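You operate a simulated robot arm through the tools that you are given. There is no shell and no other tool. Be economical: measure what you need, move in short steps, check, and stop when the job is done.

You run a simulated two-armed robot. Do the job below in one go: nothing can be reset, and whatever is moved stays where it is left.

JOB
Pull out the black tray, wipe it clean and push it back in.
Fine: use the green cloth by the bottles, first on the spill on the counter, then on the tray; put the cloth back. Where these are worked on the way, their far stop is far enough and under half their travel is too little: black tray. What is to be rubbed or washed off counts as gone when no trace of it is left.

Only the result counts: the job must be done as asked and must still hold three seconds after the hand-in. Knocking over, shifting, dropping, spilling or breaking anything else fails it. Flat cloth is picked up by pressing the open fingertips on it (5 to 10 N) and closing them slowly along it; thin cloth reads only 2 to 8 mm in the jaws.

ROBOT AND FRAMES
Two 7-joint arms with two-finger grippers on one trunk, on a base that drives. Base frame: it is fixed to the floor where the robot stands at the start and does not move with it; the origin is under the middle of the robot, x ahead of it, y to its left, z up. Lengths are in mm, angles in rad, forces in N, time in s.
The left shoulder is at the start at [23, 252, 1200], the right one opposite. Places, roughly: black bowl (15x15x7 cm) [600, -400, 300]; black tray [600, -300, 900]; green cloth (11x6x4 cm) [400, -600, 900]; steel counter [700, -400, 400]; steel counter with the bottles [700, -400, 800]; steel cup (6x6x5 cm) [500, -400, 300]; white pot (9x9x7 cm) [500, -500, 300]. Payload 2.2 kg a hand.
The tool frame of a hand sits at the grasp point between the pads (the TCP): z along the fingers, y along the line on which they close. The tips reach 19 mm beyond it. The gripper opens to 116 mm. The gripper's body begins 70 mm behind the TCP.
Orientation is told as [roll, pitch, yaw] about the base's x, y, z axes, in that order, counted from this pose: with the fingers straight down and closing along the base's y, the tool's x points along the base's -x, its y along +y and its z along -z.

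CONTROLS
- The arms move only by the tool send_rows. It takes "left_increments", "right_increments" or both (then of equal length, played together; a hand with none holds still); each is a list of rows, each an object of numbers (a shift or turn left out is 0, a gripper value left out holds the last): "gripper": the finger opening in mm, from 0 to 116; "x", "y", "z": the shift along the tool's x, y, z in units of 100 mm (1.0 is 100 mm); "rx", "ry", "rz": the turn, a rotation vector about the tool's x, y, z in units of 60 degrees (1.0 is 60 degrees). In form: [{"gripper": .., "x": .., "y": .., "z": .., "rx": .., "ry": .., "rz": ..}, ...]. A call has 1 to 12 rows; each row is the pose to reach, as a shift and turn from the pose commanded when the call began, along the tool's axes at that moment. A call with a number of a shift or a turn outside -1 to 1 is refused whole. Rows are played at 5 a second. More than 50 mm and 0.15 rad between two rows, or a gripper value outside its range, and nothing of the call is played. Where a pose cannot be reached the arm comes as near as it can. A force on the tool above 40 N (or 10 N above the force at the start of the call, whichever is more), or a blocked arm, ends the call early, and 0.2 s more pass. The fingers move at their own pace and stop on an object; they squeeze with about 21 N. The grip force told is the motor's: it shows also when the fingers shut on nothing. Time passes only in rows, and 0.2 s behind the last, so rows that repeat a pose let the fingers close. The reply holds the time, the measured pose of the TCP, the force on the tool along the base axes, the opening and the grip force, in the units named above and with some noise, with the torque about the TCP (base axes, N m) and any sound that the robot's microphone picked up.
- Cameras (640 x 400 px; columns grow to the right, rows downward): "scene" is now at [111.3, -6.7, 1363.7]; the picture's right is [-0.56, -0.83, 0.02], its down [-0.56, 0.36, -0.75] and it looks along [0.61, -0.43, -0.67] (base axes); focal length 286 px, centre (320, 200). "left" rides on the left gripper at [69, 15, -97] in its tool frame; the picture's right is [-0.22, 0.98, 0.00], its down [-0.76, -0.17, -0.63] and it looks along [-0.62, -0.14, 0.77] (tool axes); focal length 251 px, centre (320, 200). "right" rides on the right gripper at [69, -15, -97] in its tool frame; the picture's right is [0.22, 0.98, 0.00], its down [-0.76, 0.17, -0.63] and it looks along [-0.62, 0.14, 0.78] (tool axes); focal length 251 px, centre (320, 200). There is no depth. A picture from a camera that has moved, and an enlarged one, comes with that camera's place and axes in the base frame and with its lens.
- capture(camera): a new picture of that camera. It takes no simulated time.
- slide_trunk(by): slides the trunk up (or, below 0, down) by that many mm; the arms and the scene camera ride with it, the base frame stays. It gives what a move gives, with no picture.
- base_move(legs): drives the robot by 1 to 6 legs, each [ahead, left, turn to the left] in mm, mm and rad, along the robot's own axes; the way and the turn of a leg run together, so that a leg with both is an arc; at most 1500 mm and 3.142 rad a leg. The arms and the cameras ride along, it lands a little off, and it stops where it bumps. It gives what a move gives.
- head_to(pan, tilt): turns the head with the scene camera to pan (to the left, within 1.396 rad either way) and tilt (down, from -0.506 to 1.204), counted from straight ahead of the robot. It gives what a move gives.
- inspect(camera, box): a new picture of the part [left, top, right, bottom] of that camera's present view, enlarged. It takes no simulated time.
- sign_off(): hands the job in; it is judged then, once.

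Go step by step. Nothing tells you exact positions but the pictures and the camera data: compare them with the known pose of the tool, close in by small moves and look again before you grip or let go. The budget is 120 turns and 108 pictures, counting those below and the enlarged ones. Unless the task says otherwise, let go and move clear before handing in, and close with one line.

The tools are called as name(argument=value, ...) on one line, values as JSON. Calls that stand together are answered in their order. send_rows: Moves the arms, as the interface text tells. Its arguments: {"type":"object","properties":{"left_increments":{"type":"array","items":{"type":"object","properties":{"gripper":{"type":"number"},"x":{"type":"number"},"y":{"type":"number"},"z":{"type":"number"},"rx":{"type":"number"},"ry":{"type":"number"},"rz":{"type":"number"}}}},"right_increments":{"type":"array","items":{"type":"object","properties":{"gripper":{"type":"number"},"x":{"type":"number"},"y":{"type":"number"},"z":{"type":"number"},"rx":{"type":"number"},"ry":{"type":"number"},"rz":{"type":"number"}}}}},"required":[]} The other tools are called the same way: slide_trunk (by) slides the trunk up or down; base_move (legs) drives the base; head_to (pan, tilt) turns the head that bears the scene camera; capture (camera) takes a picture; inspect (camera, box) takes an enlarged picture of a part of a camera's view; sign_off () hands the job in.

At the start:

```text
time_s: 0.0
left_position: [469.9, -33.1, 1144.9]
left_tool_rot: [-0.023, -0.002, 0.003]
left_contact_force: [0.4, 1.9, 0.7]
left_torque: [-0.14, 0.05, 0.0]
left_width: 115.8
left_finger_force: 0.1
right_position: [328.0, -403.9, 1163.4]
right_tool_rot: [-0.026, 0.0, 0.001]
right_contact_force: [0.1, 1.8, 0.1]
right_torque: [-0.12, 0.03, -0.02]
right_width: 116.1
right_finger_force: 0.2
trunk travel left (down, up): [-350.0, 140.0]
robot x, y, heading: [-0.6, 5.7, 0.0]
head pan, tilt: [-0.597, 0.742]
```

scene: 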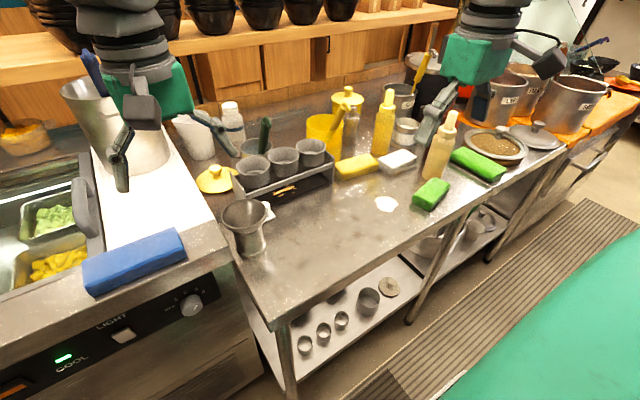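
right: 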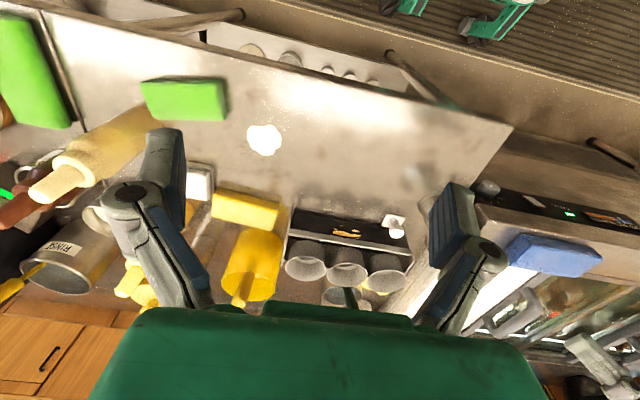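
left: 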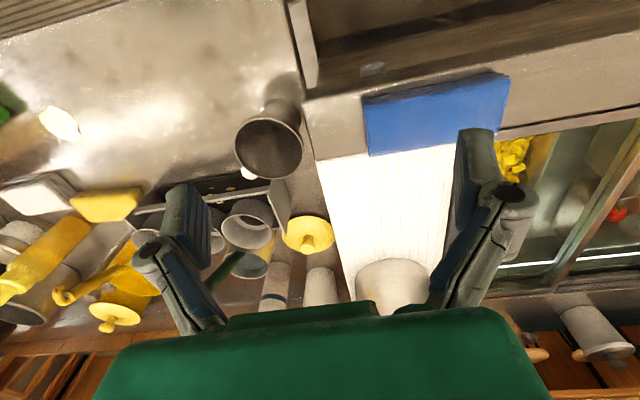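

I see the counter with a white spill, two green things near the bottles, and a black tray under a rack of three cups. I'll look closer first.

inspect(camera="scene", box=[200, 120, 360, 220])

inspect(camera="scene", box=[350, 110, 540, 229])

inspect(camera="right", box=[240, 160, 480, 310])

```text
4.00 times, centred on (280, 170) of scene
camera zoom: at [111.3, -6.7, 1363.7], right [-0.56, -0.83, 0.02], down [-0.56, 0.36, -0.75], along [0.61, -0.43, -0.67], focal length 1146 px, centre (480, 320)
```

zoom: 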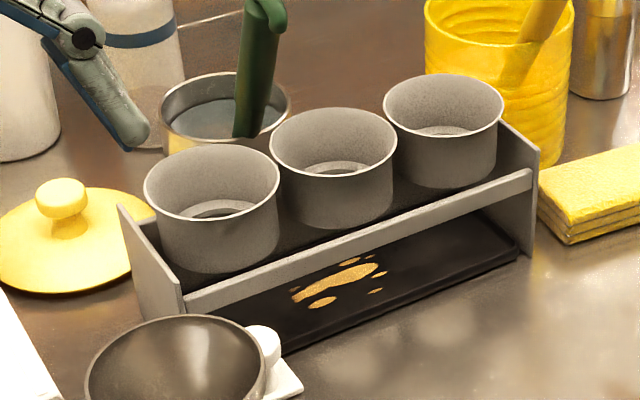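

```text
3.36 times, centred on (445, 170) of scene
camera zoom: at [111.3, -6.7, 1363.7], right [-0.56, -0.83, 0.02], down [-0.56, 0.36, -0.75], along [0.61, -0.43, -0.67], focal length 963 px, centre (-100, 302)
```

zoom: 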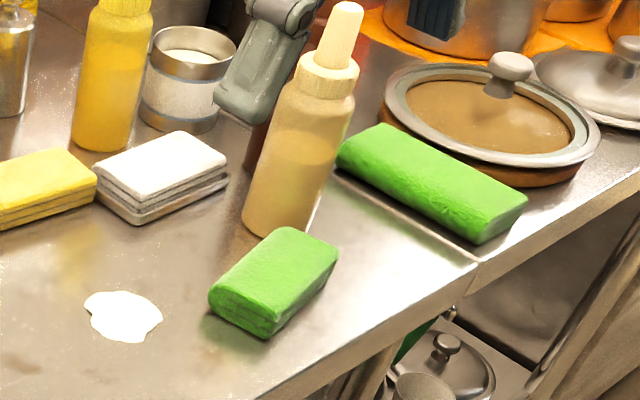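

```text
2.67 times, centred on (360, 235) of right
camera zoom: at [257.4, -416.5, 1259.2], right [-0.22, 0.98, -0.02], down [0.76, 0.18, 0.63], along [0.62, 0.12, -0.78], focal length 670 px, centre (213, 107)
```

zoom: 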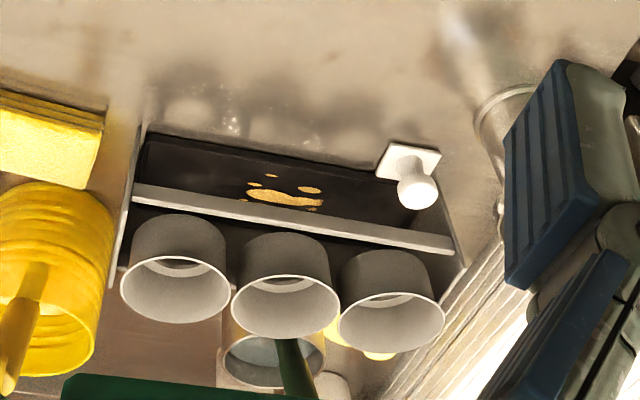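

The counter top is at about z 846 with its front edge at x≈354. The spill is at about (474,-479), the cloth at about (421,-584) and the tray front at about x 614, y -200 to -395, with its knob near y -194. I'll pull both hands back before lowering the trunk.

send_rows(left_increments=[{"x": 0.3, "y": 0.3}, {"x": 0.6, "y": 0.6}, {"x": 0.9, "y": 0.9}, {"x": 1.0, "y": 1.0}], right_increments=[{"x": 0.15}, {"x": 0.3}, {"x": 0.5}, {"x": 0.6}])

send_rows(left_increments=[{"x": 0.3, "y": 0.3}, {"x": 0.6, "y": 0.6}, {"x": 0.9, "y": 0.9}, {"x": 1.0, "y": 1.0}])

slide_trunk(by=-100)

```text
time_s: 1.0
left_position: [368.0, 42.1, 1143.9]
left_tool_rot: [-0.004, -0.002, 0.003]
left_contact_force: [0.0, 0.0, 0.2]
left_torque: [0.02, -0.02, -0.03]
left_width: 116.0
left_finger_force: 0.1
right_position: [265.6, -429.1, 1153.0]
right_tool_rot: [-0.003, 0.0, 0.003]
right_contact_force: [0.0, 0.3, 0.2]
right_torque: [-0.01, 0.02, 0.0]
right_width: 116.0
right_finger_force: 0.2
trunk travel left (down, up): [-350.0, 140.0]
robot x, y, heading: [-2.2, 7.0, 0.003]
head pan, tilt: [-0.597, 0.742]
```

```text
time_s: 2.0
left_position: [265.1, 115.9, 1142.9]
left_tool_rot: [0.018, -0.003, 0.0]
left_contact_force: [0.8, -0.8, -0.2]
left_torque: [0.04, 0.03, 0.0]
left_width: 115.8
left_finger_force: 0.0
right_position: [265.1, -453.3, 1144.7]
right_tool_rot: [0.014, 0.0, -0.001]
right_contact_force: [0.6, -0.3, -1.7]
right_torque: [0.02, 0.0, -0.02]
right_width: 116.1
right_finger_force: 0.2
trunk travel left (down, up): [-350.0, 140.0]
robot x, y, heading: [-1.5, 2.0, -0.003]
head pan, tilt: [-0.597, 0.742]
```

```text
time_s: 3.3
left_position: [263.3, 168.1, 1039.1]
left_tool_rot: [-0.022, 0.0, 0.005]
left_contact_force: [-0.1, -0.2, 1.4]
left_torque: [-0.08, -0.01, 0.01]
left_width: 116.0
left_finger_force: 0.0
right_position: [264.6, -402.5, 1062.3]
right_tool_rot: [-0.026, -0.004, 0.006]
right_contact_force: [0.9, 0.3, 1.0]
right_torque: [-0.04, 0.04, 0.05]
right_width: 115.9
right_finger_force: 0.0
trunk travel left (down, up): [-250.0, 240.0]
robot x, y, heading: [0.6, 15.4, 0.003]
head pan, tilt: [-0.597, 0.742]
```

The hands are swaying sideways, with roll and y changing together. I'll sample over time to understand it.

send_rows(right_increments=[{"x": 0.0}])

send_rows(right_increments=[{"x": 0.0}])

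send_rows(right_increments=[{"x": 0.0}])

send_rows(right_increments=[{"x": 0.0}])

send_rows(right_increments=[{"x": 0.0}])

send_rows(right_increments=[{"x": 0.0}])

```text
time_s: 3.9
left_position: [264.3, 81.7, 1047.0]
left_tool_rot: [0.046, -0.003, -0.003]
left_contact_force: [0.3, -0.8, -0.4]
left_torque: [0.15, 0.03, 0.01]
left_width: 116.2
left_finger_force: 0.0
right_position: [262.5, -488.2, 1031.2]
right_tool_rot: [0.047, -0.001, -0.005]
right_contact_force: [0.1, -0.5, -0.6]
right_torque: [0.11, -0.04, -0.02]
right_width: 115.9
right_finger_force: 0.1
trunk travel left (down, up): [-250.0, 240.0]
robot x, y, heading: [4.7, -3.5, 0.003]
head pan, tilt: [-0.597, 0.742]
stopped in row 1 (right hand): the arm was blocked; the commanded pose is now the measured one
```

```text
time_s: 4.5
left_position: [263.6, 117.9, 1044.3]
left_tool_rot: [0.022, -0.001, 0.003]
left_contact_force: [0.6, -0.4, 0.1]
left_torque: [0.03, 0.0, -0.02]
left_width: 115.9
left_finger_force: 0.0
right_position: [262.3, -453.0, 1042.7]
right_tool_rot: [0.018, -0.001, 0.002]
right_contact_force: [-0.2, -0.3, -0.5]
right_torque: [0.04, 0.0, 0.04]
right_width: 116.0
right_finger_force: 0.2
trunk travel left (down, up): [-250.0, 240.0]
robot x, y, heading: [1.7, 3.6, 0.002]
head pan, tilt: [-0.597, 0.742]
stopped in row 1 (right hand): the arm was blocked; the commanded pose is now the measured one
```

```text
time_s: 4.9
left_position: [262.1, 128.0, 1044.0]
left_tool_rot: [0.012, -0.004, 0.002]
left_contact_force: [0.3, 1.0, -0.6]
left_torque: [-0.02, -0.02, 0.01]
left_width: 115.9
left_finger_force: 0.1
right_position: [262.2, -440.6, 1045.5]
right_tool_rot: [0.01, -0.002, 0.001]
right_contact_force: [-0.8, -0.4, 0.2]
right_torque: [-0.01, 0.0, 0.03]
right_width: 116.1
right_finger_force: 0.2
trunk travel left (down, up): [-250.0, 240.0]
robot x, y, heading: [-4.3, 11.7, 0.007]
head pan, tilt: [-0.597, 0.742]
```

```text
time_s: 5.3
left_position: [263.1, 128.1, 1043.3]
left_tool_rot: [0.014, -0.002, 0.002]
left_contact_force: [0.3, -0.8, 0.3]
left_torque: [-0.01, 0.01, 0.0]
left_width: 116.1
left_finger_force: 0.0
right_position: [262.0, -442.9, 1047.4]
right_tool_rot: [0.012, 0.001, 0.001]
right_contact_force: [-0.4, -0.5, 0.3]
right_torque: [0.0, 0.0, 0.03]
right_width: 116.2
right_finger_force: 0.0
trunk travel left (down, up): [-250.0, 240.0]
robot x, y, heading: [-2.7, 7.0, -0.003]
head pan, tilt: [-0.597, 0.742]
```

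```text
time_s: 5.7
left_position: [262.0, 116.9, 1044.6]
left_tool_rot: [0.021, -0.003, 0.003]
left_contact_force: [-0.2, -0.1, 0.5]
left_torque: [0.01, 0.02, 0.02]
left_width: 115.7
left_finger_force: 0.1
right_position: [262.7, -454.2, 1043.0]
right_tool_rot: [0.021, -0.003, 0.002]
right_contact_force: [-1.1, -0.3, -0.2]
right_torque: [-0.04, 0.02, 0.01]
right_width: 115.8
right_finger_force: 0.0
trunk travel left (down, up): [-250.0, 240.0]
robot x, y, heading: [1.5, 8.1, 0.005]
head pan, tilt: [-0.597, 0.742]
```

```text
time_s: 6.1
left_position: [263.0, 140.0, 1043.4]
left_tool_rot: [0.003, -0.002, 0.003]
left_contact_force: [-1.1, 0.1, 0.2]
left_torque: [-0.06, 0.0, 0.0]
left_width: 116.2
left_finger_force: 0.1
right_position: [262.3, -431.4, 1051.0]
right_tool_rot: [-0.001, 0.0, 0.004]
right_contact_force: [1.1, 0.1, -0.5]
right_torque: [-0.04, -0.02, 0.01]
right_width: 116.1
right_finger_force: 0.1
trunk travel left (down, up): [-250.0, 240.0]
robot x, y, heading: [1.4, 11.8, 0.002]
head pan, tilt: [-0.597, 0.742]
```

send_rows(right_increments=[{"x": 0.0}, {"x": 0.0}, {"x": 0.0}, {"x": 0.0}, {"x": 0.0}, {"x": 0.0}, {"x": 0.0}, {"x": 0.0}, {"x": 0.0}, {"x": 0.0}, {"x": 0.0}, {"x": 0.0}])

send_rows(right_increments=[{"x": 0.0}])

send_rows(right_increments=[{"x": 0.0}])

send_rows(right_increments=[{"x": 0.0}])

```text
time_s: 8.7
left_position: [263.0, 127.6, 1043.1]
left_tool_rot: [0.013, 0.0, 0.001]
left_contact_force: [-0.3, -0.4, -0.7]
left_torque: [0.01, -0.01, 0.0]
left_width: 115.8
left_finger_force: 0.0
right_position: [262.6, -442.8, 1046.6]
right_tool_rot: [0.009, -0.001, 0.003]
right_contact_force: [0.5, -0.7, 0.6]
right_torque: [-0.01, 0.01, 0.0]
right_width: 115.8
right_finger_force: 0.1
trunk travel left (down, up): [-250.0, 240.0]
robot x, y, heading: [1.9, 10.2, -0.001]
head pan, tilt: [-0.597, 0.742]
```

```text
time_s: 9.1
left_position: [261.9, 114.9, 1045.2]
left_tool_rot: [0.023, -0.004, 0.001]
left_contact_force: [0.1, -0.7, -0.1]
left_torque: [-0.03, 0.02, -0.02]
left_width: 116.1
left_finger_force: 0.1
right_position: [261.7, -456.9, 1040.9]
right_tool_rot: [0.022, -0.004, 0.003]
right_contact_force: [-0.3, -0.7, -0.1]
right_torque: [-0.03, 0.01, 0.02]
right_width: 116.0
right_finger_force: 0.0
trunk travel left (down, up): [-250.0, 240.0]
robot x, y, heading: [0.0, 7.5, 0.002]
head pan, tilt: [-0.597, 0.742]
```

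```text
time_s: 9.5
left_position: [263.0, 143.4, 1042.2]
left_tool_rot: [0.001, -0.002, 0.003]
left_contact_force: [0.2, 0.3, 0.2]
left_torque: [-0.03, 0.0, 0.02]
left_width: 116.0
left_finger_force: 0.1
right_position: [263.2, -428.9, 1053.0]
right_tool_rot: [-0.002, 0.0, 0.004]
right_contact_force: [0.3, -0.4, 0.9]
right_torque: [0.01, -0.03, 0.04]
right_width: 115.8
right_finger_force: 0.0
trunk travel left (down, up): [-250.0, 240.0]
robot x, y, heading: [2.0, 11.1, 0.0]
head pan, tilt: [-0.597, 0.742]
```

```text
time_s: 10.1
left_position: [259.7, 162.5, 1041.3]
left_tool_rot: [-0.024, -0.005, 0.004]
left_contact_force: [-0.7, 0.8, -0.1]
left_torque: [-0.09, -0.04, 0.0]
left_width: 116.0
left_finger_force: 0.0
right_position: [259.3, -408.3, 1062.8]
right_tool_rot: [-0.027, -0.004, 0.002]
right_contact_force: [-0.3, 1.2, 0.7]
right_torque: [-0.08, -0.01, -0.02]
right_width: 115.7
right_finger_force: 0.0
trunk travel left (down, up): [-250.0, 240.0]
robot x, y, heading: [-2.0, 7.8, 0.003]
head pan, tilt: [-0.597, 0.742]
stopped in row 1 (right hand): the arm was blocked; the commanded pose is now the measured one
```

The sway hasn't stopped. I'll take pictures to see whether it is real body roll and whether an arm touches something.

capture(camera="scene")

capture(camera="left")

send_rows(right_increments=[{"x": 0.0}, {"x": 0.0}])

capture(camera="scene")

```text
101 pictures are left
camera scene: at [107.8, -20.8, 1263.7], right [-0.56, -0.83, 0.01], down [-0.56, 0.37, -0.74], along [0.61, -0.42, -0.67], focal length 286 px, centre (320, 200)
```

scene: 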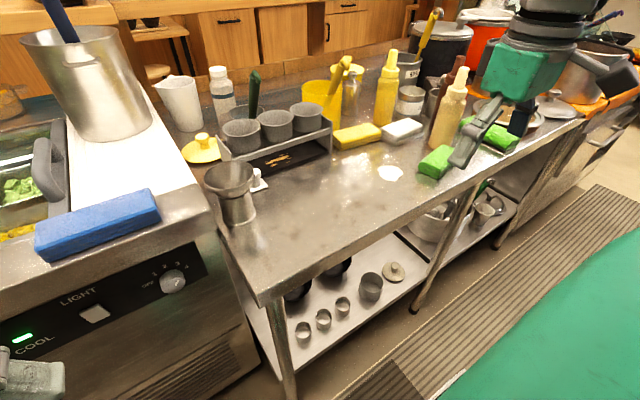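

```text
100 pictures are left
camera left: at [189.2, 180.1, 1135.8], right [0.21, 0.98, -0.02], down [0.75, -0.15, 0.64], along [0.62, -0.15, -0.77], focal length 251 px, centre (320, 200)
```

left: 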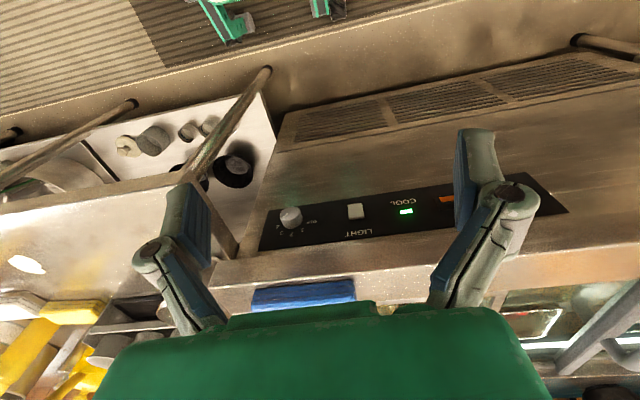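

```text
time_s: 10.9
left_position: [258.6, 159.6, 1038.8]
left_tool_rot: [-0.029, -0.008, 0.001]
left_contact_force: [0.0, 1.2, 0.3]
left_torque: [-0.1, -0.03, 0.01]
left_width: 116.0
left_finger_force: 0.1
right_position: [256.6, -409.2, 1062.5]
right_tool_rot: [-0.022, 0.0, -0.002]
right_contact_force: [-0.1, 1.6, 2.1]
right_torque: [-0.06, 0.01, 0.03]
right_width: 116.0
right_finger_force: 0.1
trunk travel left (down, up): [-250.0, 240.0]
robot x, y, heading: [-0.2, 1.8, -0.001]
head pan, tilt: [-0.597, 0.742]
stopped in row 2 (right hand): the arm was blocked; the commanded pose is now the measured one
```

```text
99 pictures are left
camera scene: at [111.2, -32.5, 1264.5], right [-0.52, -0.86, 0.01], down [-0.57, 0.34, -0.75], along [0.64, -0.39, -0.66], focal length 286 px, centre (320, 200)
```

scene: 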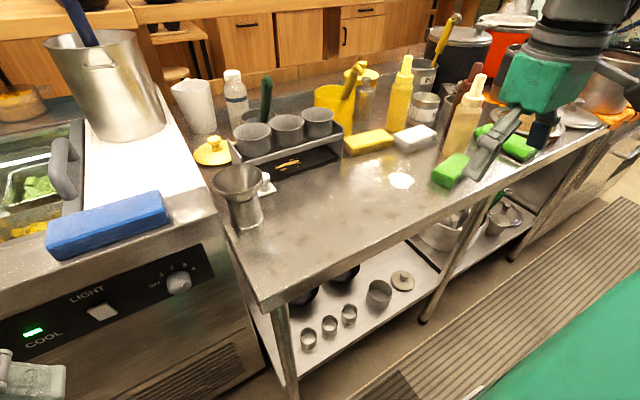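

Comparing the two pictures confirms the robot really rocks about the floor. I'll drive right to face the cloth, then see whether the rocking continues there.

base_move(legs=[[0, -380, 0]])

send_rows(right_increments=[{"x": 0.0}, {"x": 0.0}, {"x": 0.0}])

send_rows(right_increments=[{"x": 0.0}, {"x": 0.0}, {"x": 0.0}])

send_rows(right_increments=[{"x": 0.0}])

send_rows(right_increments=[{"x": 0.0}])

send_rows(right_increments=[{"x": 0.0}])

capture(camera="right")

```text
time_s: 13.3
left_position: [261.1, -262.9, 1044.6]
left_tool_rot: [0.017, -0.008, 0.005]
left_contact_force: [-0.6, -0.4, -0.2]
left_torque: [0.12, 0.06, -0.01]
left_width: 116.2
left_finger_force: 0.1
right_position: [263.6, -832.6, 1046.1]
right_tool_rot: [0.018, -0.004, 0.002]
right_contact_force: [0.4, -0.3, 0.9]
right_torque: [-0.02, 0.07, 0.01]
right_width: 116.1
right_finger_force: 0.1
trunk travel left (down, up): [-250.0, 240.0]
robot x, y, heading: [0.6, -383.1, 0.01]
head pan, tilt: [-0.597, 0.742]
```

```text
time_s: 14.3
left_position: [257.2, -213.8, 1035.9]
left_tool_rot: [-0.036, -0.002, 0.001]
left_contact_force: [0.2, 0.9, -0.1]
left_torque: [-0.14, -0.03, 0.0]
left_width: 115.8
left_finger_force: 0.0
right_position: [256.2, -783.1, 1055.5]
right_tool_rot: [-0.002, 0.029, -0.006]
right_contact_force: [-0.4, 0.5, 0.4]
right_torque: [-0.07, -0.02, -0.01]
right_width: 116.0
right_finger_force: 0.1
trunk travel left (down, up): [-250.0, 240.0]
robot x, y, heading: [4.9, -388.0, 0.003]
head pan, tilt: [-0.597, 0.742]
stopped in row 3 (right hand): the arm was blocked; the commanded pose is now the measured one
```

```text
time_s: 15.1
left_position: [257.4, -224.2, 1036.4]
left_tool_rot: [-0.028, -0.002, 0.003]
left_contact_force: [-0.9, 0.5, -0.6]
left_torque: [-0.04, -0.02, 0.01]
left_width: 115.8
left_finger_force: 0.1
right_position: [255.0, -792.5, 1050.8]
right_tool_rot: [0.013, 0.033, -0.008]
right_contact_force: [0.0, 0.8, 0.5]
right_torque: [-0.05, 0.02, 0.01]
right_width: 115.9
right_finger_force: 0.1
trunk travel left (down, up): [-250.0, 240.0]
robot x, y, heading: [4.0, -385.1, 0.009]
head pan, tilt: [-0.597, 0.742]
```

```text
time_s: 15.5
left_position: [258.5, -239.1, 1041.1]
left_tool_rot: [-0.014, -0.014, 0.001]
left_contact_force: [-0.4, -0.2, 0.4]
left_torque: [0.02, 0.03, 0.0]
left_width: 116.0
left_finger_force: 0.1
right_position: [257.0, -808.5, 1055.6]
right_tool_rot: [0.004, 0.005, -0.007]
right_contact_force: [-0.3, -0.3, 0.0]
right_torque: [-0.04, -0.02, -0.01]
right_width: 116.2
right_finger_force: 0.0
trunk travel left (down, up): [-250.0, 240.0]
robot x, y, heading: [0.3, -392.1, 0.001]
head pan, tilt: [-0.597, 0.742]
```

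```text
time_s: 15.9
left_position: [256.6, -237.4, 1038.9]
left_tool_rot: [-0.018, -0.001, 0.002]
left_contact_force: [0.3, 0.8, 0.4]
left_torque: [-0.02, 0.03, 0.0]
left_width: 116.0
left_finger_force: 0.1
right_position: [255.9, -805.4, 1045.8]
right_tool_rot: [0.026, 0.033, -0.011]
right_contact_force: [-1.4, -1.1, 1.0]
right_torque: [0.0, -0.06, 0.03]
right_width: 116.0
right_finger_force: 0.1
trunk travel left (down, up): [-250.0, 240.0]
robot x, y, heading: [1.2, -389.1, 0.007]
head pan, tilt: [-0.597, 0.742]
```

```text
time_s: 16.3
left_position: [258.1, -225.9, 1039.1]
left_tool_rot: [-0.027, -0.014, -0.001]
left_contact_force: [-0.4, -0.2, -0.5]
left_torque: [-0.02, -0.03, 0.01]
left_width: 116.2
left_finger_force: 0.0
right_position: [258.5, -796.8, 1061.4]
right_tool_rot: [-0.008, 0.002, -0.003]
right_contact_force: [-1.2, 0.3, -0.4]
right_torque: [0.01, 0.02, 0.02]
right_width: 116.1
right_finger_force: 0.0
trunk travel left (down, up): [-250.0, 240.0]
robot x, y, heading: [3.5, -386.4, 0.005]
head pan, tilt: [-0.597, 0.742]
```

```text
98 pictures are left
camera right: at [188.0, -808.7, 1157.2], right [-0.21, 0.98, -0.01], down [0.76, 0.17, 0.63], along [0.62, 0.13, -0.78], focal length 251 px, centre (320, 200)
```

right: 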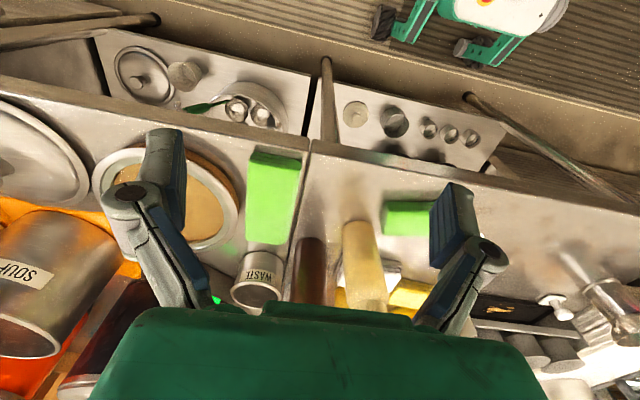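

I see casters at the front of the base about 240 mm ahead of its axis, and the cloth lies clear of the bottle. I'll lower the trunk more and drive ahead 80 mm.

slide_trunk(by=-100)

base_move(legs=[[80, 0, 0]])

send_rows(right_increments=[{"x": 0.0, "rz": 0.13}, {"rz": 0.26}, {"rz": 0.39}, {"rz": 0.52}, {"rz": 0.65}])

```text
time_s: 17.6
left_position: [257.6, -223.7, 936.9]
left_tool_rot: [-0.031, 0.0, 0.0]
left_contact_force: [-0.2, 0.7, 0.6]
left_torque: [-0.04, -0.05, -0.03]
left_width: 116.1
left_finger_force: 0.1
right_position: [255.7, -792.0, 951.8]
right_tool_rot: [0.015, 0.031, -0.008]
right_contact_force: [0.4, 0.1, -0.3]
right_torque: [-0.03, 0.01, 0.01]
right_width: 116.1
right_finger_force: 0.1
trunk travel left (down, up): [-150.0, 340.0]
robot x, y, heading: [3.9, -385.5, 0.005]
head pan, tilt: [-0.597, 0.742]
```

```text
time_s: 18.7
left_position: [340.1, -209.5, 937.0]
left_tool_rot: [-0.04, -0.014, 0.006]
left_contact_force: [-0.6, 1.2, 0.7]
left_torque: [-0.09, -0.04, 0.0]
left_width: 116.0
left_finger_force: 0.2
right_position: [340.4, -777.8, 965.1]
right_tool_rot: [-0.026, 0.006, 0.001]
right_contact_force: [0.3, 0.9, 0.0]
right_torque: [-0.13, 0.06, 0.02]
right_width: 116.0
right_finger_force: 0.1
trunk travel left (down, up): [-150.0, 340.0]
robot x, y, heading: [82.2, -381.4, 0.005]
head pan, tilt: [-0.597, 0.742]
```

```text
time_s: 19.9
left_position: [339.2, -254.9, 943.0]
left_tool_rot: [0.004, -0.011, 0.003]
left_contact_force: [0.0, -0.5, 0.0]
left_torque: [0.08, -0.03, -0.03]
left_width: 115.6
left_finger_force: 0.0
right_position: [337.9, -823.5, 944.3]
right_tool_rot: [0.026, 0.029, -0.691]
right_contact_force: [-1.1, 0.1, 1.4]
right_torque: [0.05, -0.01, -0.01]
right_width: 116.1
right_finger_force: 0.0
trunk travel left (down, up): [-150.0, 340.0]
robot x, y, heading: [84.8, -390.0, 0.007]
head pan, tilt: [-0.597, 0.742]
```

send_rows(right_increments=[{"x": 0.1, "y": 0.19, "z": -0.1, "rz": 0.13}, {"x": 0.2, "y": 0.38, "z": -0.2, "rz": 0.26}, {"x": 0.3, "y": 0.57, "z": -0.3, "rz": 0.39}, {"x": 0.4, "y": 0.76, "z": -0.3, "rz": 0.52}, {"x": 0.49, "y": 0.92, "z": -0.3, "rz": 0.64}])

capture(camera="right")

```text
time_s: 21.1
left_position: [337.9, -209.5, 938.8]
left_tool_rot: [-0.035, -0.011, 0.008]
left_contact_force: [-0.4, 1.9, 0.3]
left_torque: [-0.09, -0.06, 0.0]
left_width: 116.0
left_finger_force: 0.1
right_position: [402.6, -716.6, 961.3]
right_tool_rot: [0.0, -0.019, -1.348]
right_contact_force: [1.1, 0.8, 0.0]
right_torque: [-0.11, -0.02, 0.01]
right_width: 115.8
right_finger_force: 0.2
right hand out of reach, approached as far as the arm can: row 1, 2, 3, 4, 5
trunk travel left (down, up): [-150.0, 340.0]
robot x, y, heading: [76.8, -376.7, 0.005]
head pan, tilt: [-0.597, 0.742]
```

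```text
97 pictures are left
camera right: at [370.3, -650.3, 1056.6], right [0.9, 0.43, 0.0], down [0.33, -0.69, 0.64], along [0.27, -0.58, -0.76], focal length 251 px, centre (320, 200)
```

right: 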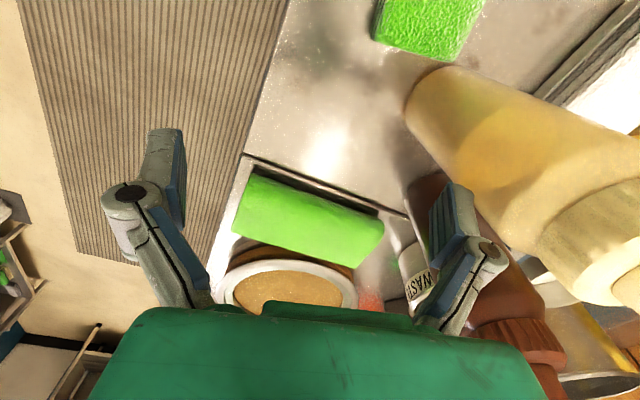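

The right finger is close to the cream and brown bottles, so I'll back the hand off toward the front edge first and then slide left to the cloth.

send_rows(right_increments=[{"x": 0.06, "y": -0.3, "z": -0.1, "gripper": 90}, {"x": 0.13, "y": -0.6, "z": -0.1}])

send_rows(right_increments=[{"x": 0.3, "y": 0.05}, {"x": 0.6, "y": 0.1}, {"x": 0.8, "y": 0.15}, {"x": 1.0, "y": 0.2}])

capture(camera="right")

```text
time_s: 21.7
left_position: [337.6, -227.2, 939.6]
left_tool_rot: [-0.019, -0.006, 0.006]
left_contact_force: [0.3, 0.9, 0.5]
left_torque: [0.0, 0.0, -0.02]
left_width: 115.8
left_finger_force: 0.0
right_position: [357.9, -761.4, 939.6]
right_tool_rot: [-0.003, 0.029, -1.363]
right_contact_force: [0.5, -0.2, -0.6]
right_torque: [-0.03, 0.01, -0.01]
right_width: 90.2
right_finger_force: 0.1
right hand out of reach, approached as far as the arm can: row 1, 2
trunk travel left (down, up): [-150.0, 340.0]
robot x, y, heading: [81.7, -381.5, 0.012]
head pan, tilt: [-0.597, 0.742]
```

```text
time_s: 22.7
left_position: [339.2, -215.9, 939.8]
left_tool_rot: [-0.031, -0.011, 0.006]
left_contact_force: [0.1, 0.4, -0.8]
left_torque: [-0.06, -0.01, 0.01]
left_width: 115.9
left_finger_force: 0.1
right_position: [395.0, -674.1, 908.6]
right_tool_rot: [0.001, -0.007, -1.348]
right_contact_force: [0.0, -0.1, 0.8]
right_torque: [-0.04, 0.06, 0.02]
right_width: 89.7
right_finger_force: 0.0
right hand out of reach, approached as far as the arm can: row 1, 2, 3, 4
trunk travel left (down, up): [-150.0, 340.0]
robot x, y, heading: [78.6, -376.0, 0.002]
head pan, tilt: [-0.597, 0.742]
```

```text
96 pictures are left
camera right: at [363.0, -607.9, 1004.4], right [0.91, 0.42, 0.0], down [0.33, -0.7, 0.64], along [0.27, -0.58, -0.77], focal length 251 px, centre (320, 200)
```

right: 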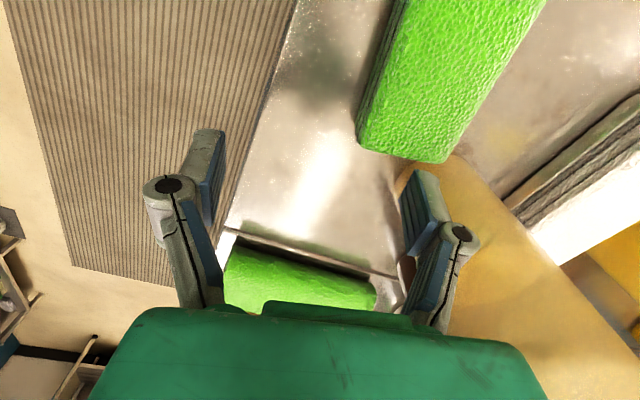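

The hand is close beside the cream bottle and low. I'll raise the trunk and shift the base left and then ahead, so the hand ends up above the cloth.

slide_trunk(by=60)

base_move(legs=[[0, 90, 0], [24, 0, 0]])

send_rows(right_increments=[{"x": 0.0}, {"x": 0.0}, {"x": 0.0}])

capture(camera="right")

capture(camera="scene")

```text
time_s: 23.7
left_position: [337.9, -226.6, 1001.0]
left_tool_rot: [-0.019, -0.018, 0.004]
left_contact_force: [-0.6, 0.3, -0.6]
left_torque: [0.01, -0.03, 0.0]
left_width: 115.9
left_finger_force: 0.1
right_position: [394.5, -687.3, 964.5]
right_tool_rot: [-0.002, -0.007, -1.349]
right_contact_force: [-0.6, -0.6, -0.9]
right_torque: [-0.02, -0.04, 0.0]
right_width: 90.2
right_finger_force: 0.0
trunk travel left (down, up): [-210.0, 280.0]
robot x, y, heading: [82.8, -383.4, 0.008]
head pan, tilt: [-0.597, 0.742]
```

```text
time_s: 25.2
left_position: [347.7, -100.5, 998.7]
left_tool_rot: [-0.048, -0.009, 0.009]
left_contact_force: [-1.1, 1.2, 0.8]
left_torque: [-0.06, -0.07, -0.02]
left_width: 116.2
left_finger_force: 0.1
right_position: [405.1, -556.4, 976.3]
right_tool_rot: [0.025, 0.072, -1.365]
right_contact_force: [0.1, 0.2, 3.0]
right_torque: [-0.01, -0.03, 0.03]
right_width: 90.1
right_finger_force: 0.0
trunk travel left (down, up): [-210.0, 280.0]
robot x, y, heading: [103.6, -280.4, 0.009]
head pan, tilt: [-0.597, 0.742]
```

```text
time_s: 26.0
left_position: [357.0, -104.4, 992.6]
left_tool_rot: [-0.043, 0.011, 0.01]
left_contact_force: [-1.0, 0.1, -0.1]
left_torque: [-0.03, -0.02, -0.02]
left_width: 115.9
left_finger_force: 0.1
right_position: [411.3, -557.9, 964.2]
right_tool_rot: [0.002, 0.124, -1.373]
right_contact_force: [-0.1, 0.0, 0.3]
right_torque: [0.01, -0.01, -0.01]
right_width: 89.8
right_finger_force: 0.0
trunk travel left (down, up): [-210.0, 280.0]
robot x, y, heading: [104.2, -278.9, 0.011]
head pan, tilt: [-0.597, 0.742]
```

```text
95 pictures are left
camera right: at [383.7, -504.6, 1068.8], right [0.92, 0.4, 0.03], down [0.32, -0.78, 0.53], along [0.24, -0.48, -0.84], focal length 251 px, centre (320, 200)
```

right: 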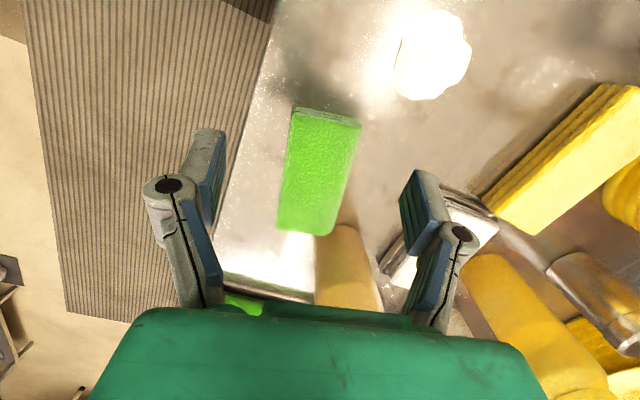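

```text
94 pictures are left
camera scene: at [219.0, -324.2, 1227.1], right [-0.49, -0.87, 0.0], down [-0.56, 0.32, -0.76], along [0.67, -0.37, -0.65], focal length 286 px, centre (320, 200)
```

scene: 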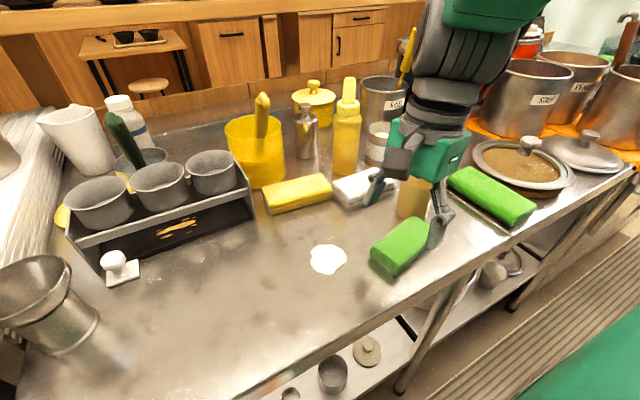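

The cloth top is centred at about (420,-586). I'll straighten the tilt, move above it and come partway down.

send_rows(right_increments=[{"x": -0.09, "y": 0.02, "z": 0.1, "ry": -0.06}, {"x": -0.18, "y": 0.04, "z": 0.2, "ry": -0.118}, {"x": -0.27, "y": 0.05, "z": 0.35, "ry": -0.118}, {"x": -0.27, "y": 0.05, "z": 0.35, "ry": -0.118}])

capture(camera="right")

capture(camera="scene")

```text
time_s: 27.0
left_position: [355.1, -107.0, 995.0]
left_tool_rot: [-0.041, 0.008, 0.008]
left_contact_force: [-0.1, 0.7, 0.1]
left_torque: [0.01, -0.05, 0.01]
left_width: 116.1
left_finger_force: 0.1
right_position: [423.4, -584.9, 933.2]
right_tool_rot: [0.019, -0.038, -1.366]
right_contact_force: [-0.5, -0.4, 0.5]
right_torque: [-0.02, 0.01, 0.01]
right_width: 90.3
right_finger_force: 0.1
trunk travel left (down, up): [-210.0, 280.0]
robot x, y, heading: [100.4, -279.5, 0.014]
head pan, tilt: [-0.597, 0.742]
```

```text
93 pictures are left
camera right: at [390.6, -517.5, 1026.7], right [0.91, 0.41, 0.01], down [0.3, -0.69, 0.66], along [0.28, -0.6, -0.75], focal length 251 px, centre (320, 200)
```

right: 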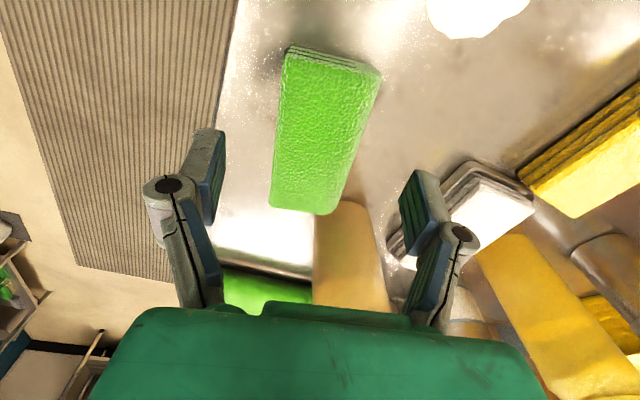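

```text
92 pictures are left
camera scene: at [220.1, -306.7, 1221.8], right [-0.34, -0.94, 0.0], down [-0.66, 0.23, -0.72], along [0.68, -0.24, -0.7], focal length 286 px, centre (320, 200)
```

scene: 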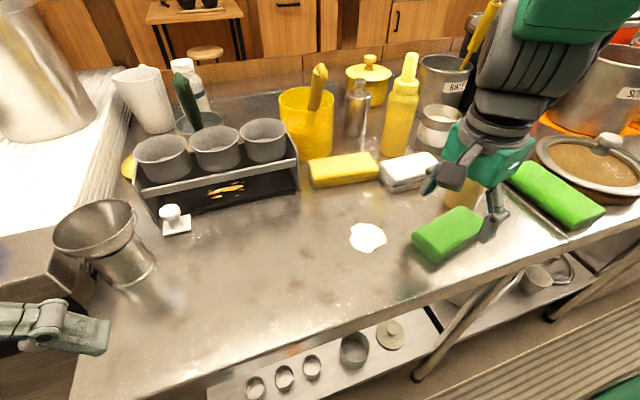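

The gripper is aligned over the cloth, so I'll lower it and close slowly.

send_rows(right_increments=[{"z": 0.15}, {"z": 0.3}, {"z": 0.45}, {"z": 0.45}])

capture(camera="right")

```text
time_s: 28.0
left_position: [356.9, -112.4, 995.6]
left_tool_rot: [-0.037, 0.005, 0.01]
left_contact_force: [0.0, -0.4, 0.8]
left_torque: [-0.02, 0.0, -0.04]
left_width: 115.8
left_finger_force: 0.2
right_position: [424.2, -592.8, 886.0]
right_tool_rot: [0.016, -0.037, -1.368]
right_contact_force: [0.2, -1.2, -0.2]
right_torque: [0.0, -0.02, -0.01]
right_width: 89.8
right_finger_force: 0.0
trunk travel left (down, up): [-210.0, 280.0]
robot x, y, heading: [105.6, -280.8, 0.011]
head pan, tilt: [-0.597, 0.742]
```

```text
91 pictures are left
camera right: at [392.0, -524.3, 979.8], right [0.91, 0.41, 0.01], down [0.3, -0.69, 0.66], along [0.28, -0.6, -0.75], focal length 251 px, centre (320, 200)
```

right: 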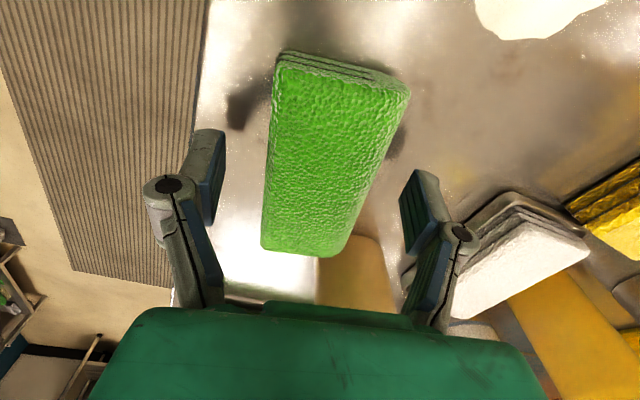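

send_rows(right_increments=[{"z": 0.04, "gripper": 75}, {"z": 0.04, "gripper": 65}, {"z": 0.04, "gripper": 58}, {"z": 0.04, "gripper": 52}, {"z": 0.04, "gripper": 46}, {"z": 0.04, "gripper": 40}, {"z": 0.04, "gripper": 34}, {"z": 0.04, "gripper": 28}, {"z": 0.04, "gripper": 22}, {"z": 0.04, "gripper": 16}])

capture(camera="right")

```text
time_s: 30.2
left_position: [356.7, -113.2, 996.1]
left_tool_rot: [-0.034, 0.007, 0.008]
left_contact_force: [-1.2, -0.3, -0.3]
left_torque: [-0.01, -0.02, -0.03]
left_width: 116.1
left_finger_force: 0.0
right_position: [425.2, -592.8, 883.2]
right_tool_rot: [0.016, -0.035, -1.368]
right_contact_force: [-0.9, -0.1, 0.9]
right_torque: [0.0, 0.02, -0.01]
right_width: 56.9
right_finger_force: 20.9
trunk travel left (down, up): [-210.0, 280.0]
robot x, y, heading: [102.3, -283.2, 0.014]
head pan, tilt: [-0.597, 0.742]
```

```text
90 pictures are left
camera right: at [392.8, -525.6, 976.2], right [0.91, 0.41, 0.01], down [0.3, -0.69, 0.66], along [0.28, -0.6, -0.75], focal length 251 px, centre (320, 200)
```

right: 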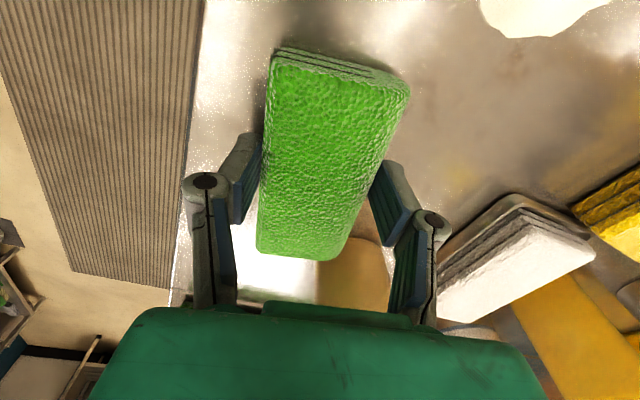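

The cloth is held at 57 mm and the sway is small now. I'll lift it and carry it to the spill at about (476,-481).

send_rows(right_increments=[{"z": -0.15}, {"z": -0.3}, {"z": -0.35}, {"x": 0.25, "y": 0.18, "z": -0.35}, {"x": 0.5, "y": 0.36, "z": -0.35}, {"x": 0.75, "y": 0.54, "z": -0.35}, {"x": 0.98, "y": 0.7, "z": -0.35}, {"x": 0.98, "y": 0.7, "z": -0.35}])

capture(camera="right")

capture(camera="scene")

```text
time_s: 32.0
left_position: [356.6, -113.5, 996.4]
left_tool_rot: [-0.035, 0.007, 0.009]
left_contact_force: [0.5, -0.1, 0.1]
left_torque: [-0.03, -0.02, 0.0]
left_width: 116.2
left_finger_force: 0.0
right_position: [473.6, -482.9, 917.3]
right_tool_rot: [0.019, -0.01, -1.381]
right_contact_force: [1.0, 0.6, -1.0]
right_torque: [0.0, 0.01, 0.02]
right_width: 56.9
right_finger_force: 20.7
trunk travel left (down, up): [-210.0, 280.0]
robot x, y, heading: [103.8, -282.9, 0.012]
head pan, tilt: [-0.597, 0.742]
```

```text
89 pictures are left
camera right: at [442.1, -416.6, 1012.2], right [0.92, 0.4, 0.02], down [0.29, -0.71, 0.64], along [0.27, -0.59, -0.77], focal length 251 px, centre (320, 200)
```

right: 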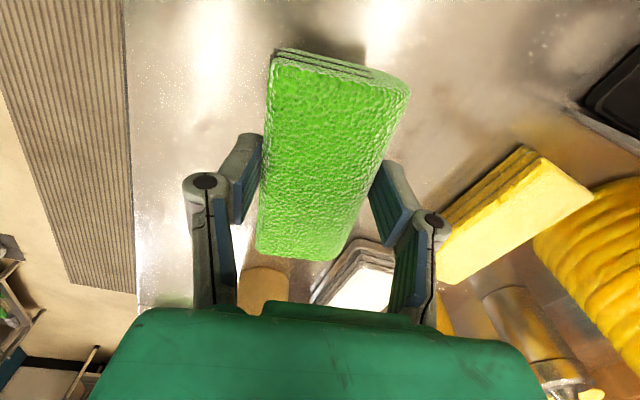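

```text
88 pictures are left
camera scene: at [225.6, -296.7, 1223.3], right [-0.15, -0.99, 0.0], down [-0.67, 0.11, -0.73], along [0.72, -0.11, -0.68], focal length 286 px, centre (320, 200)
```

scene: 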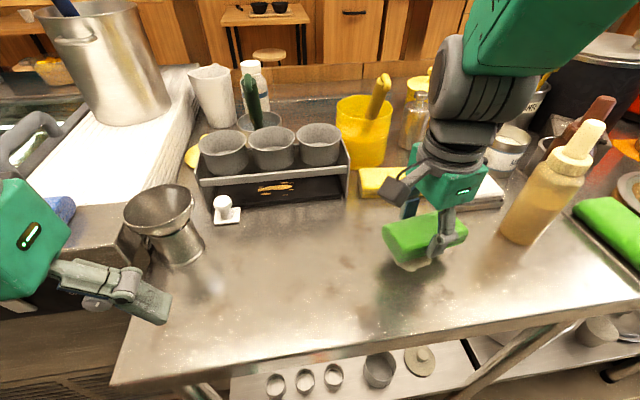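

The cloth is above the spill. I'll lower it to a light press.

send_rows(right_increments=[{"z": 0.15}, {"z": 0.28}, {"z": 0.34}, {"z": 0.37}, {"z": 0.39}])

```text
time_s: 33.2
left_position: [355.1, -113.6, 997.2]
left_tool_rot: [-0.034, 0.001, 0.008]
left_contact_force: [0.2, -0.3, 0.3]
left_torque: [0.03, -0.02, 0.02]
left_width: 116.1
left_finger_force: 0.0
right_position: [475.2, -481.7, 879.8]
right_tool_rot: [0.025, -0.031, -1.37]
right_contact_force: [-0.3, -0.7, 26.1]
right_torque: [-0.08, 0.0, 0.0]
right_width: 57.6
right_finger_force: 21.4
trunk travel left (down, up): [-210.0, 280.0]
robot x, y, heading: [102.5, -281.2, 0.011]
head pan, tilt: [-0.597, 0.742]
```

send_rows(right_increments=[{"z": -0.012}, {"x": 0.2, "z": -0.012}, {"x": -0.2, "z": -0.012}, {"x": -0.35, "y": 0.15, "z": -0.012}, {"y": 0.15, "z": -0.012}, {"x": 0.35, "y": 0.15, "z": -0.012}, {"x": 0.35, "y": -0.15, "z": -0.012}, {"y": -0.15, "z": -0.012}, {"x": -0.35, "y": -0.2, "z": -0.012}, {"x": 0.0, "y": 0.0, "z": -0.012}, {"x": 0.3, "y": 0.0, "z": -0.012}, {"x": 0.0, "y": 0.0, "z": -0.012}])

send_rows(right_increments=[{"z": -0.25}, {"z": -0.4}, {"x": -0.4, "z": -0.4}, {"x": -0.8, "z": -0.4}])

capture(camera="right")

capture(camera="scene")

```text
time_s: 35.8
left_position: [357.7, -114.1, 996.6]
left_tool_rot: [-0.035, 0.005, 0.009]
left_contact_force: [-0.1, 0.3, -0.1]
left_torque: [0.01, 0.0, 0.01]
left_width: 115.5
left_finger_force: 0.1
right_position: [476.6, -481.3, 881.2]
right_tool_rot: [0.022, 0.031, -1.399]
right_contact_force: [1.0, -0.4, -1.5]
right_torque: [-0.01, 0.05, 0.03]
right_width: 57.1
right_finger_force: 20.8
trunk travel left (down, up): [-210.0, 280.0]
robot x, y, heading: [106.7, -284.6, 0.009]
head pan, tilt: [-0.597, 0.742]
```

```text
time_s: 36.8
left_position: [355.0, -115.2, 995.8]
left_tool_rot: [-0.034, 0.003, 0.01]
left_contact_force: [-0.6, -0.3, 1.2]
left_torque: [0.0, -0.03, 0.0]
left_width: 115.9
left_finger_force: 0.0
right_position: [488.8, -558.7, 919.3]
right_tool_rot: [0.019, -0.036, -1.362]
right_contact_force: [0.3, -0.6, -1.2]
right_torque: [0.01, -0.01, 0.02]
right_width: 56.8
right_finger_force: 21.6
trunk travel left (down, up): [-210.0, 280.0]
robot x, y, heading: [105.7, -278.1, 0.009]
head pan, tilt: [-0.597, 0.742]
```

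```text
87 pictures are left
camera right: at [456.2, -491.1, 1012.5], right [0.91, 0.41, 0.01], down [0.3, -0.69, 0.66], along [0.28, -0.6, -0.75], focal length 251 px, centre (320, 200)
```

right: 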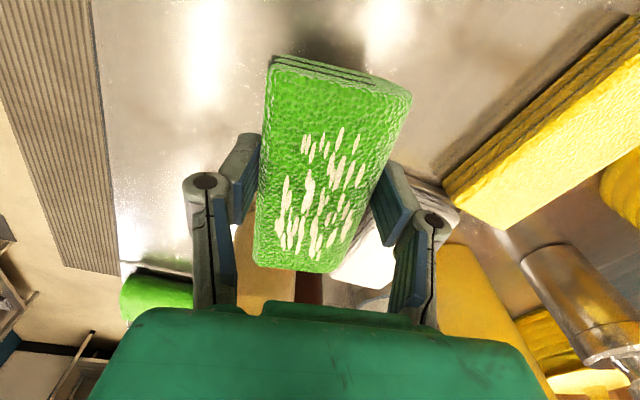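

```text
86 pictures are left
camera scene: at [213.8, -331.6, 1223.9], right [-0.55, -0.83, 0.0], down [-0.56, 0.37, -0.74], along [0.61, -0.4, -0.68], focal length 286 px, centre (320, 200)
```

scene: 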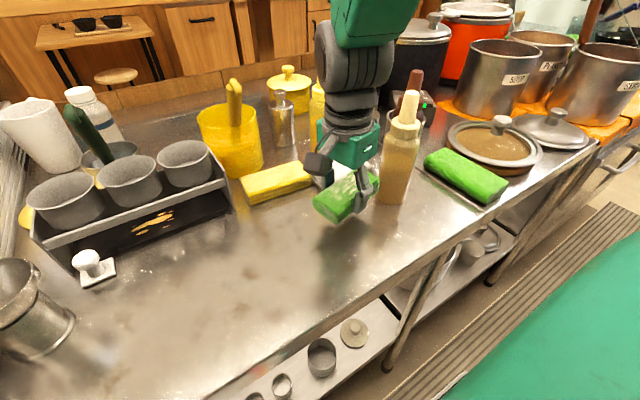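

send_rows(right_increments=[{"z": -0.2}, {"z": -0.3, "x": 0.3, "y": -0.2}, {"z": -0.3, "x": 0.6, "y": -0.3}])

inspect(camera="scene", box=[220, 180, 420, 305])

inspect(camera="right", box=[160, 0, 640, 300])

```text
time_s: 37.6
left_position: [355.3, -113.0, 996.8]
left_tool_rot: [-0.036, 0.003, 0.009]
left_contact_force: [0.0, 0.0, 0.2]
left_torque: [-0.01, -0.02, 0.02]
left_width: 116.2
left_finger_force: 0.1
right_position: [447.2, -506.2, 947.8]
right_tool_rot: [0.018, -0.039, -1.366]
right_contact_force: [-0.2, 0.0, -1.4]
right_torque: [0.0, 0.04, 0.01]
right_width: 56.8
right_finger_force: 21.0
trunk travel left (down, up): [-210.0, 280.0]
robot x, y, heading: [103.7, -281.3, 0.012]
head pan, tilt: [-0.597, 0.742]
```

```text
3.20 times, centred on (320, 242) of scene
camera zoom: at [212.7, -328.1, 1224.4], right [-0.55, -0.84, 0.0], down [-0.56, 0.37, -0.74], along [0.62, -0.4, -0.67], focal length 916 px, centre (320, 64)
```

zoom: 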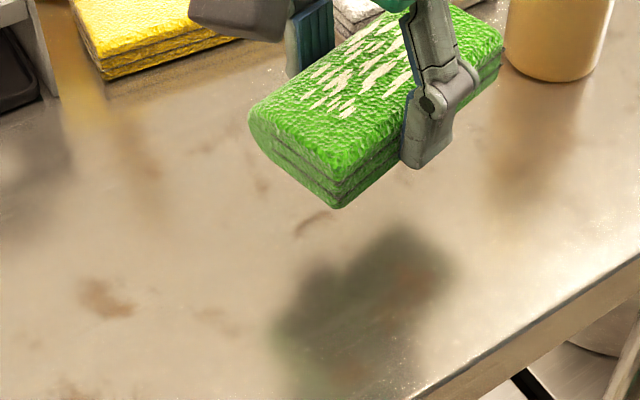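

```text
1.33 times, centred on (400, 150) of right
camera zoom: at [414.7, -437.2, 1041.2], right [0.91, 0.41, 0.01], down [0.3, -0.68, 0.66], along [0.28, -0.6, -0.75], focal length 335 px, centre (213, 267)
```

zoom: 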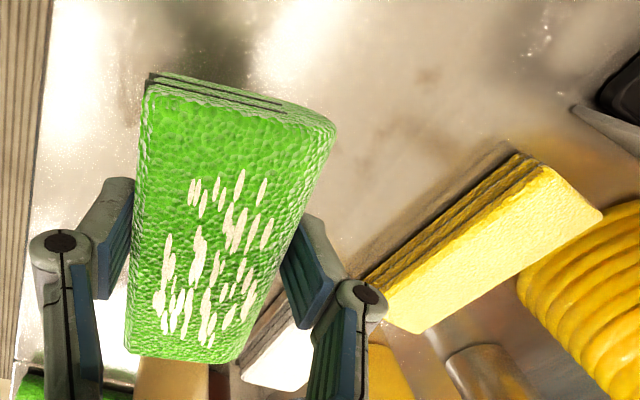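

The spill is gone. Next I'll study the tray knob and where the left hand can reach it.

head_to(pan=0.1, tilt=0.75)

capture(camera="scene")

capture(camera="left")

```text
time_s: 38.7
left_position: [356.3, -113.0, 996.7]
left_tool_rot: [-0.036, 0.006, 0.009]
left_contact_force: [0.3, -0.2, 0.3]
left_torque: [0.01, 0.02, 0.02]
left_width: 116.0
left_finger_force: 0.0
right_position: [448.9, -506.8, 946.5]
right_tool_rot: [0.015, -0.035, -1.367]
right_contact_force: [0.3, 0.3, -0.2]
right_torque: [0.01, 0.01, -0.02]
right_width: 56.9
right_finger_force: 21.3
trunk travel left (down, up): [-210.0, 280.0]
robot x, y, heading: [102.4, -278.4, 0.006]
head pan, tilt: [0.099, 0.75]
```

```text
83 pictures are left
camera scene: at [226.2, -275.4, 1223.3], right [0.11, -0.99, 0.0], down [-0.68, -0.07, -0.73], along [0.73, 0.08, -0.68], focal length 286 px, centre (320, 200)
```

scene: 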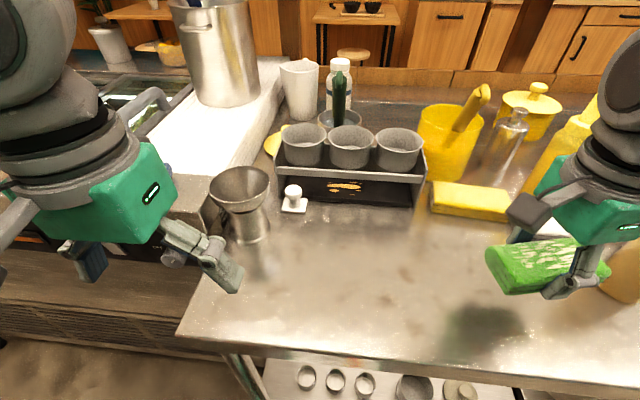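

```text
82 pictures are left
camera left: at [286.8, -95.9, 1092.1], right [0.21, 0.98, -0.04], down [0.76, -0.14, 0.63], along [0.62, -0.16, -0.77], focal length 251 px, centre (320, 200)
```

left: 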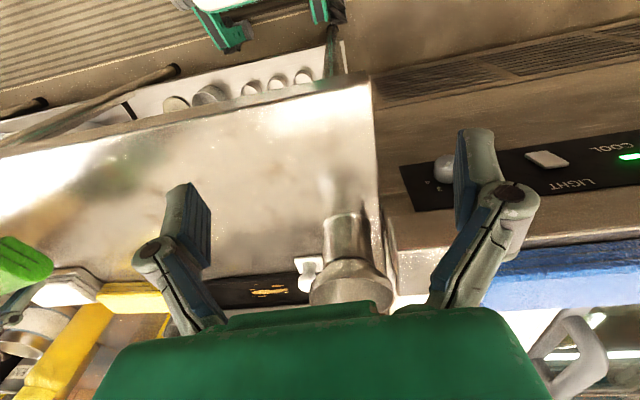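

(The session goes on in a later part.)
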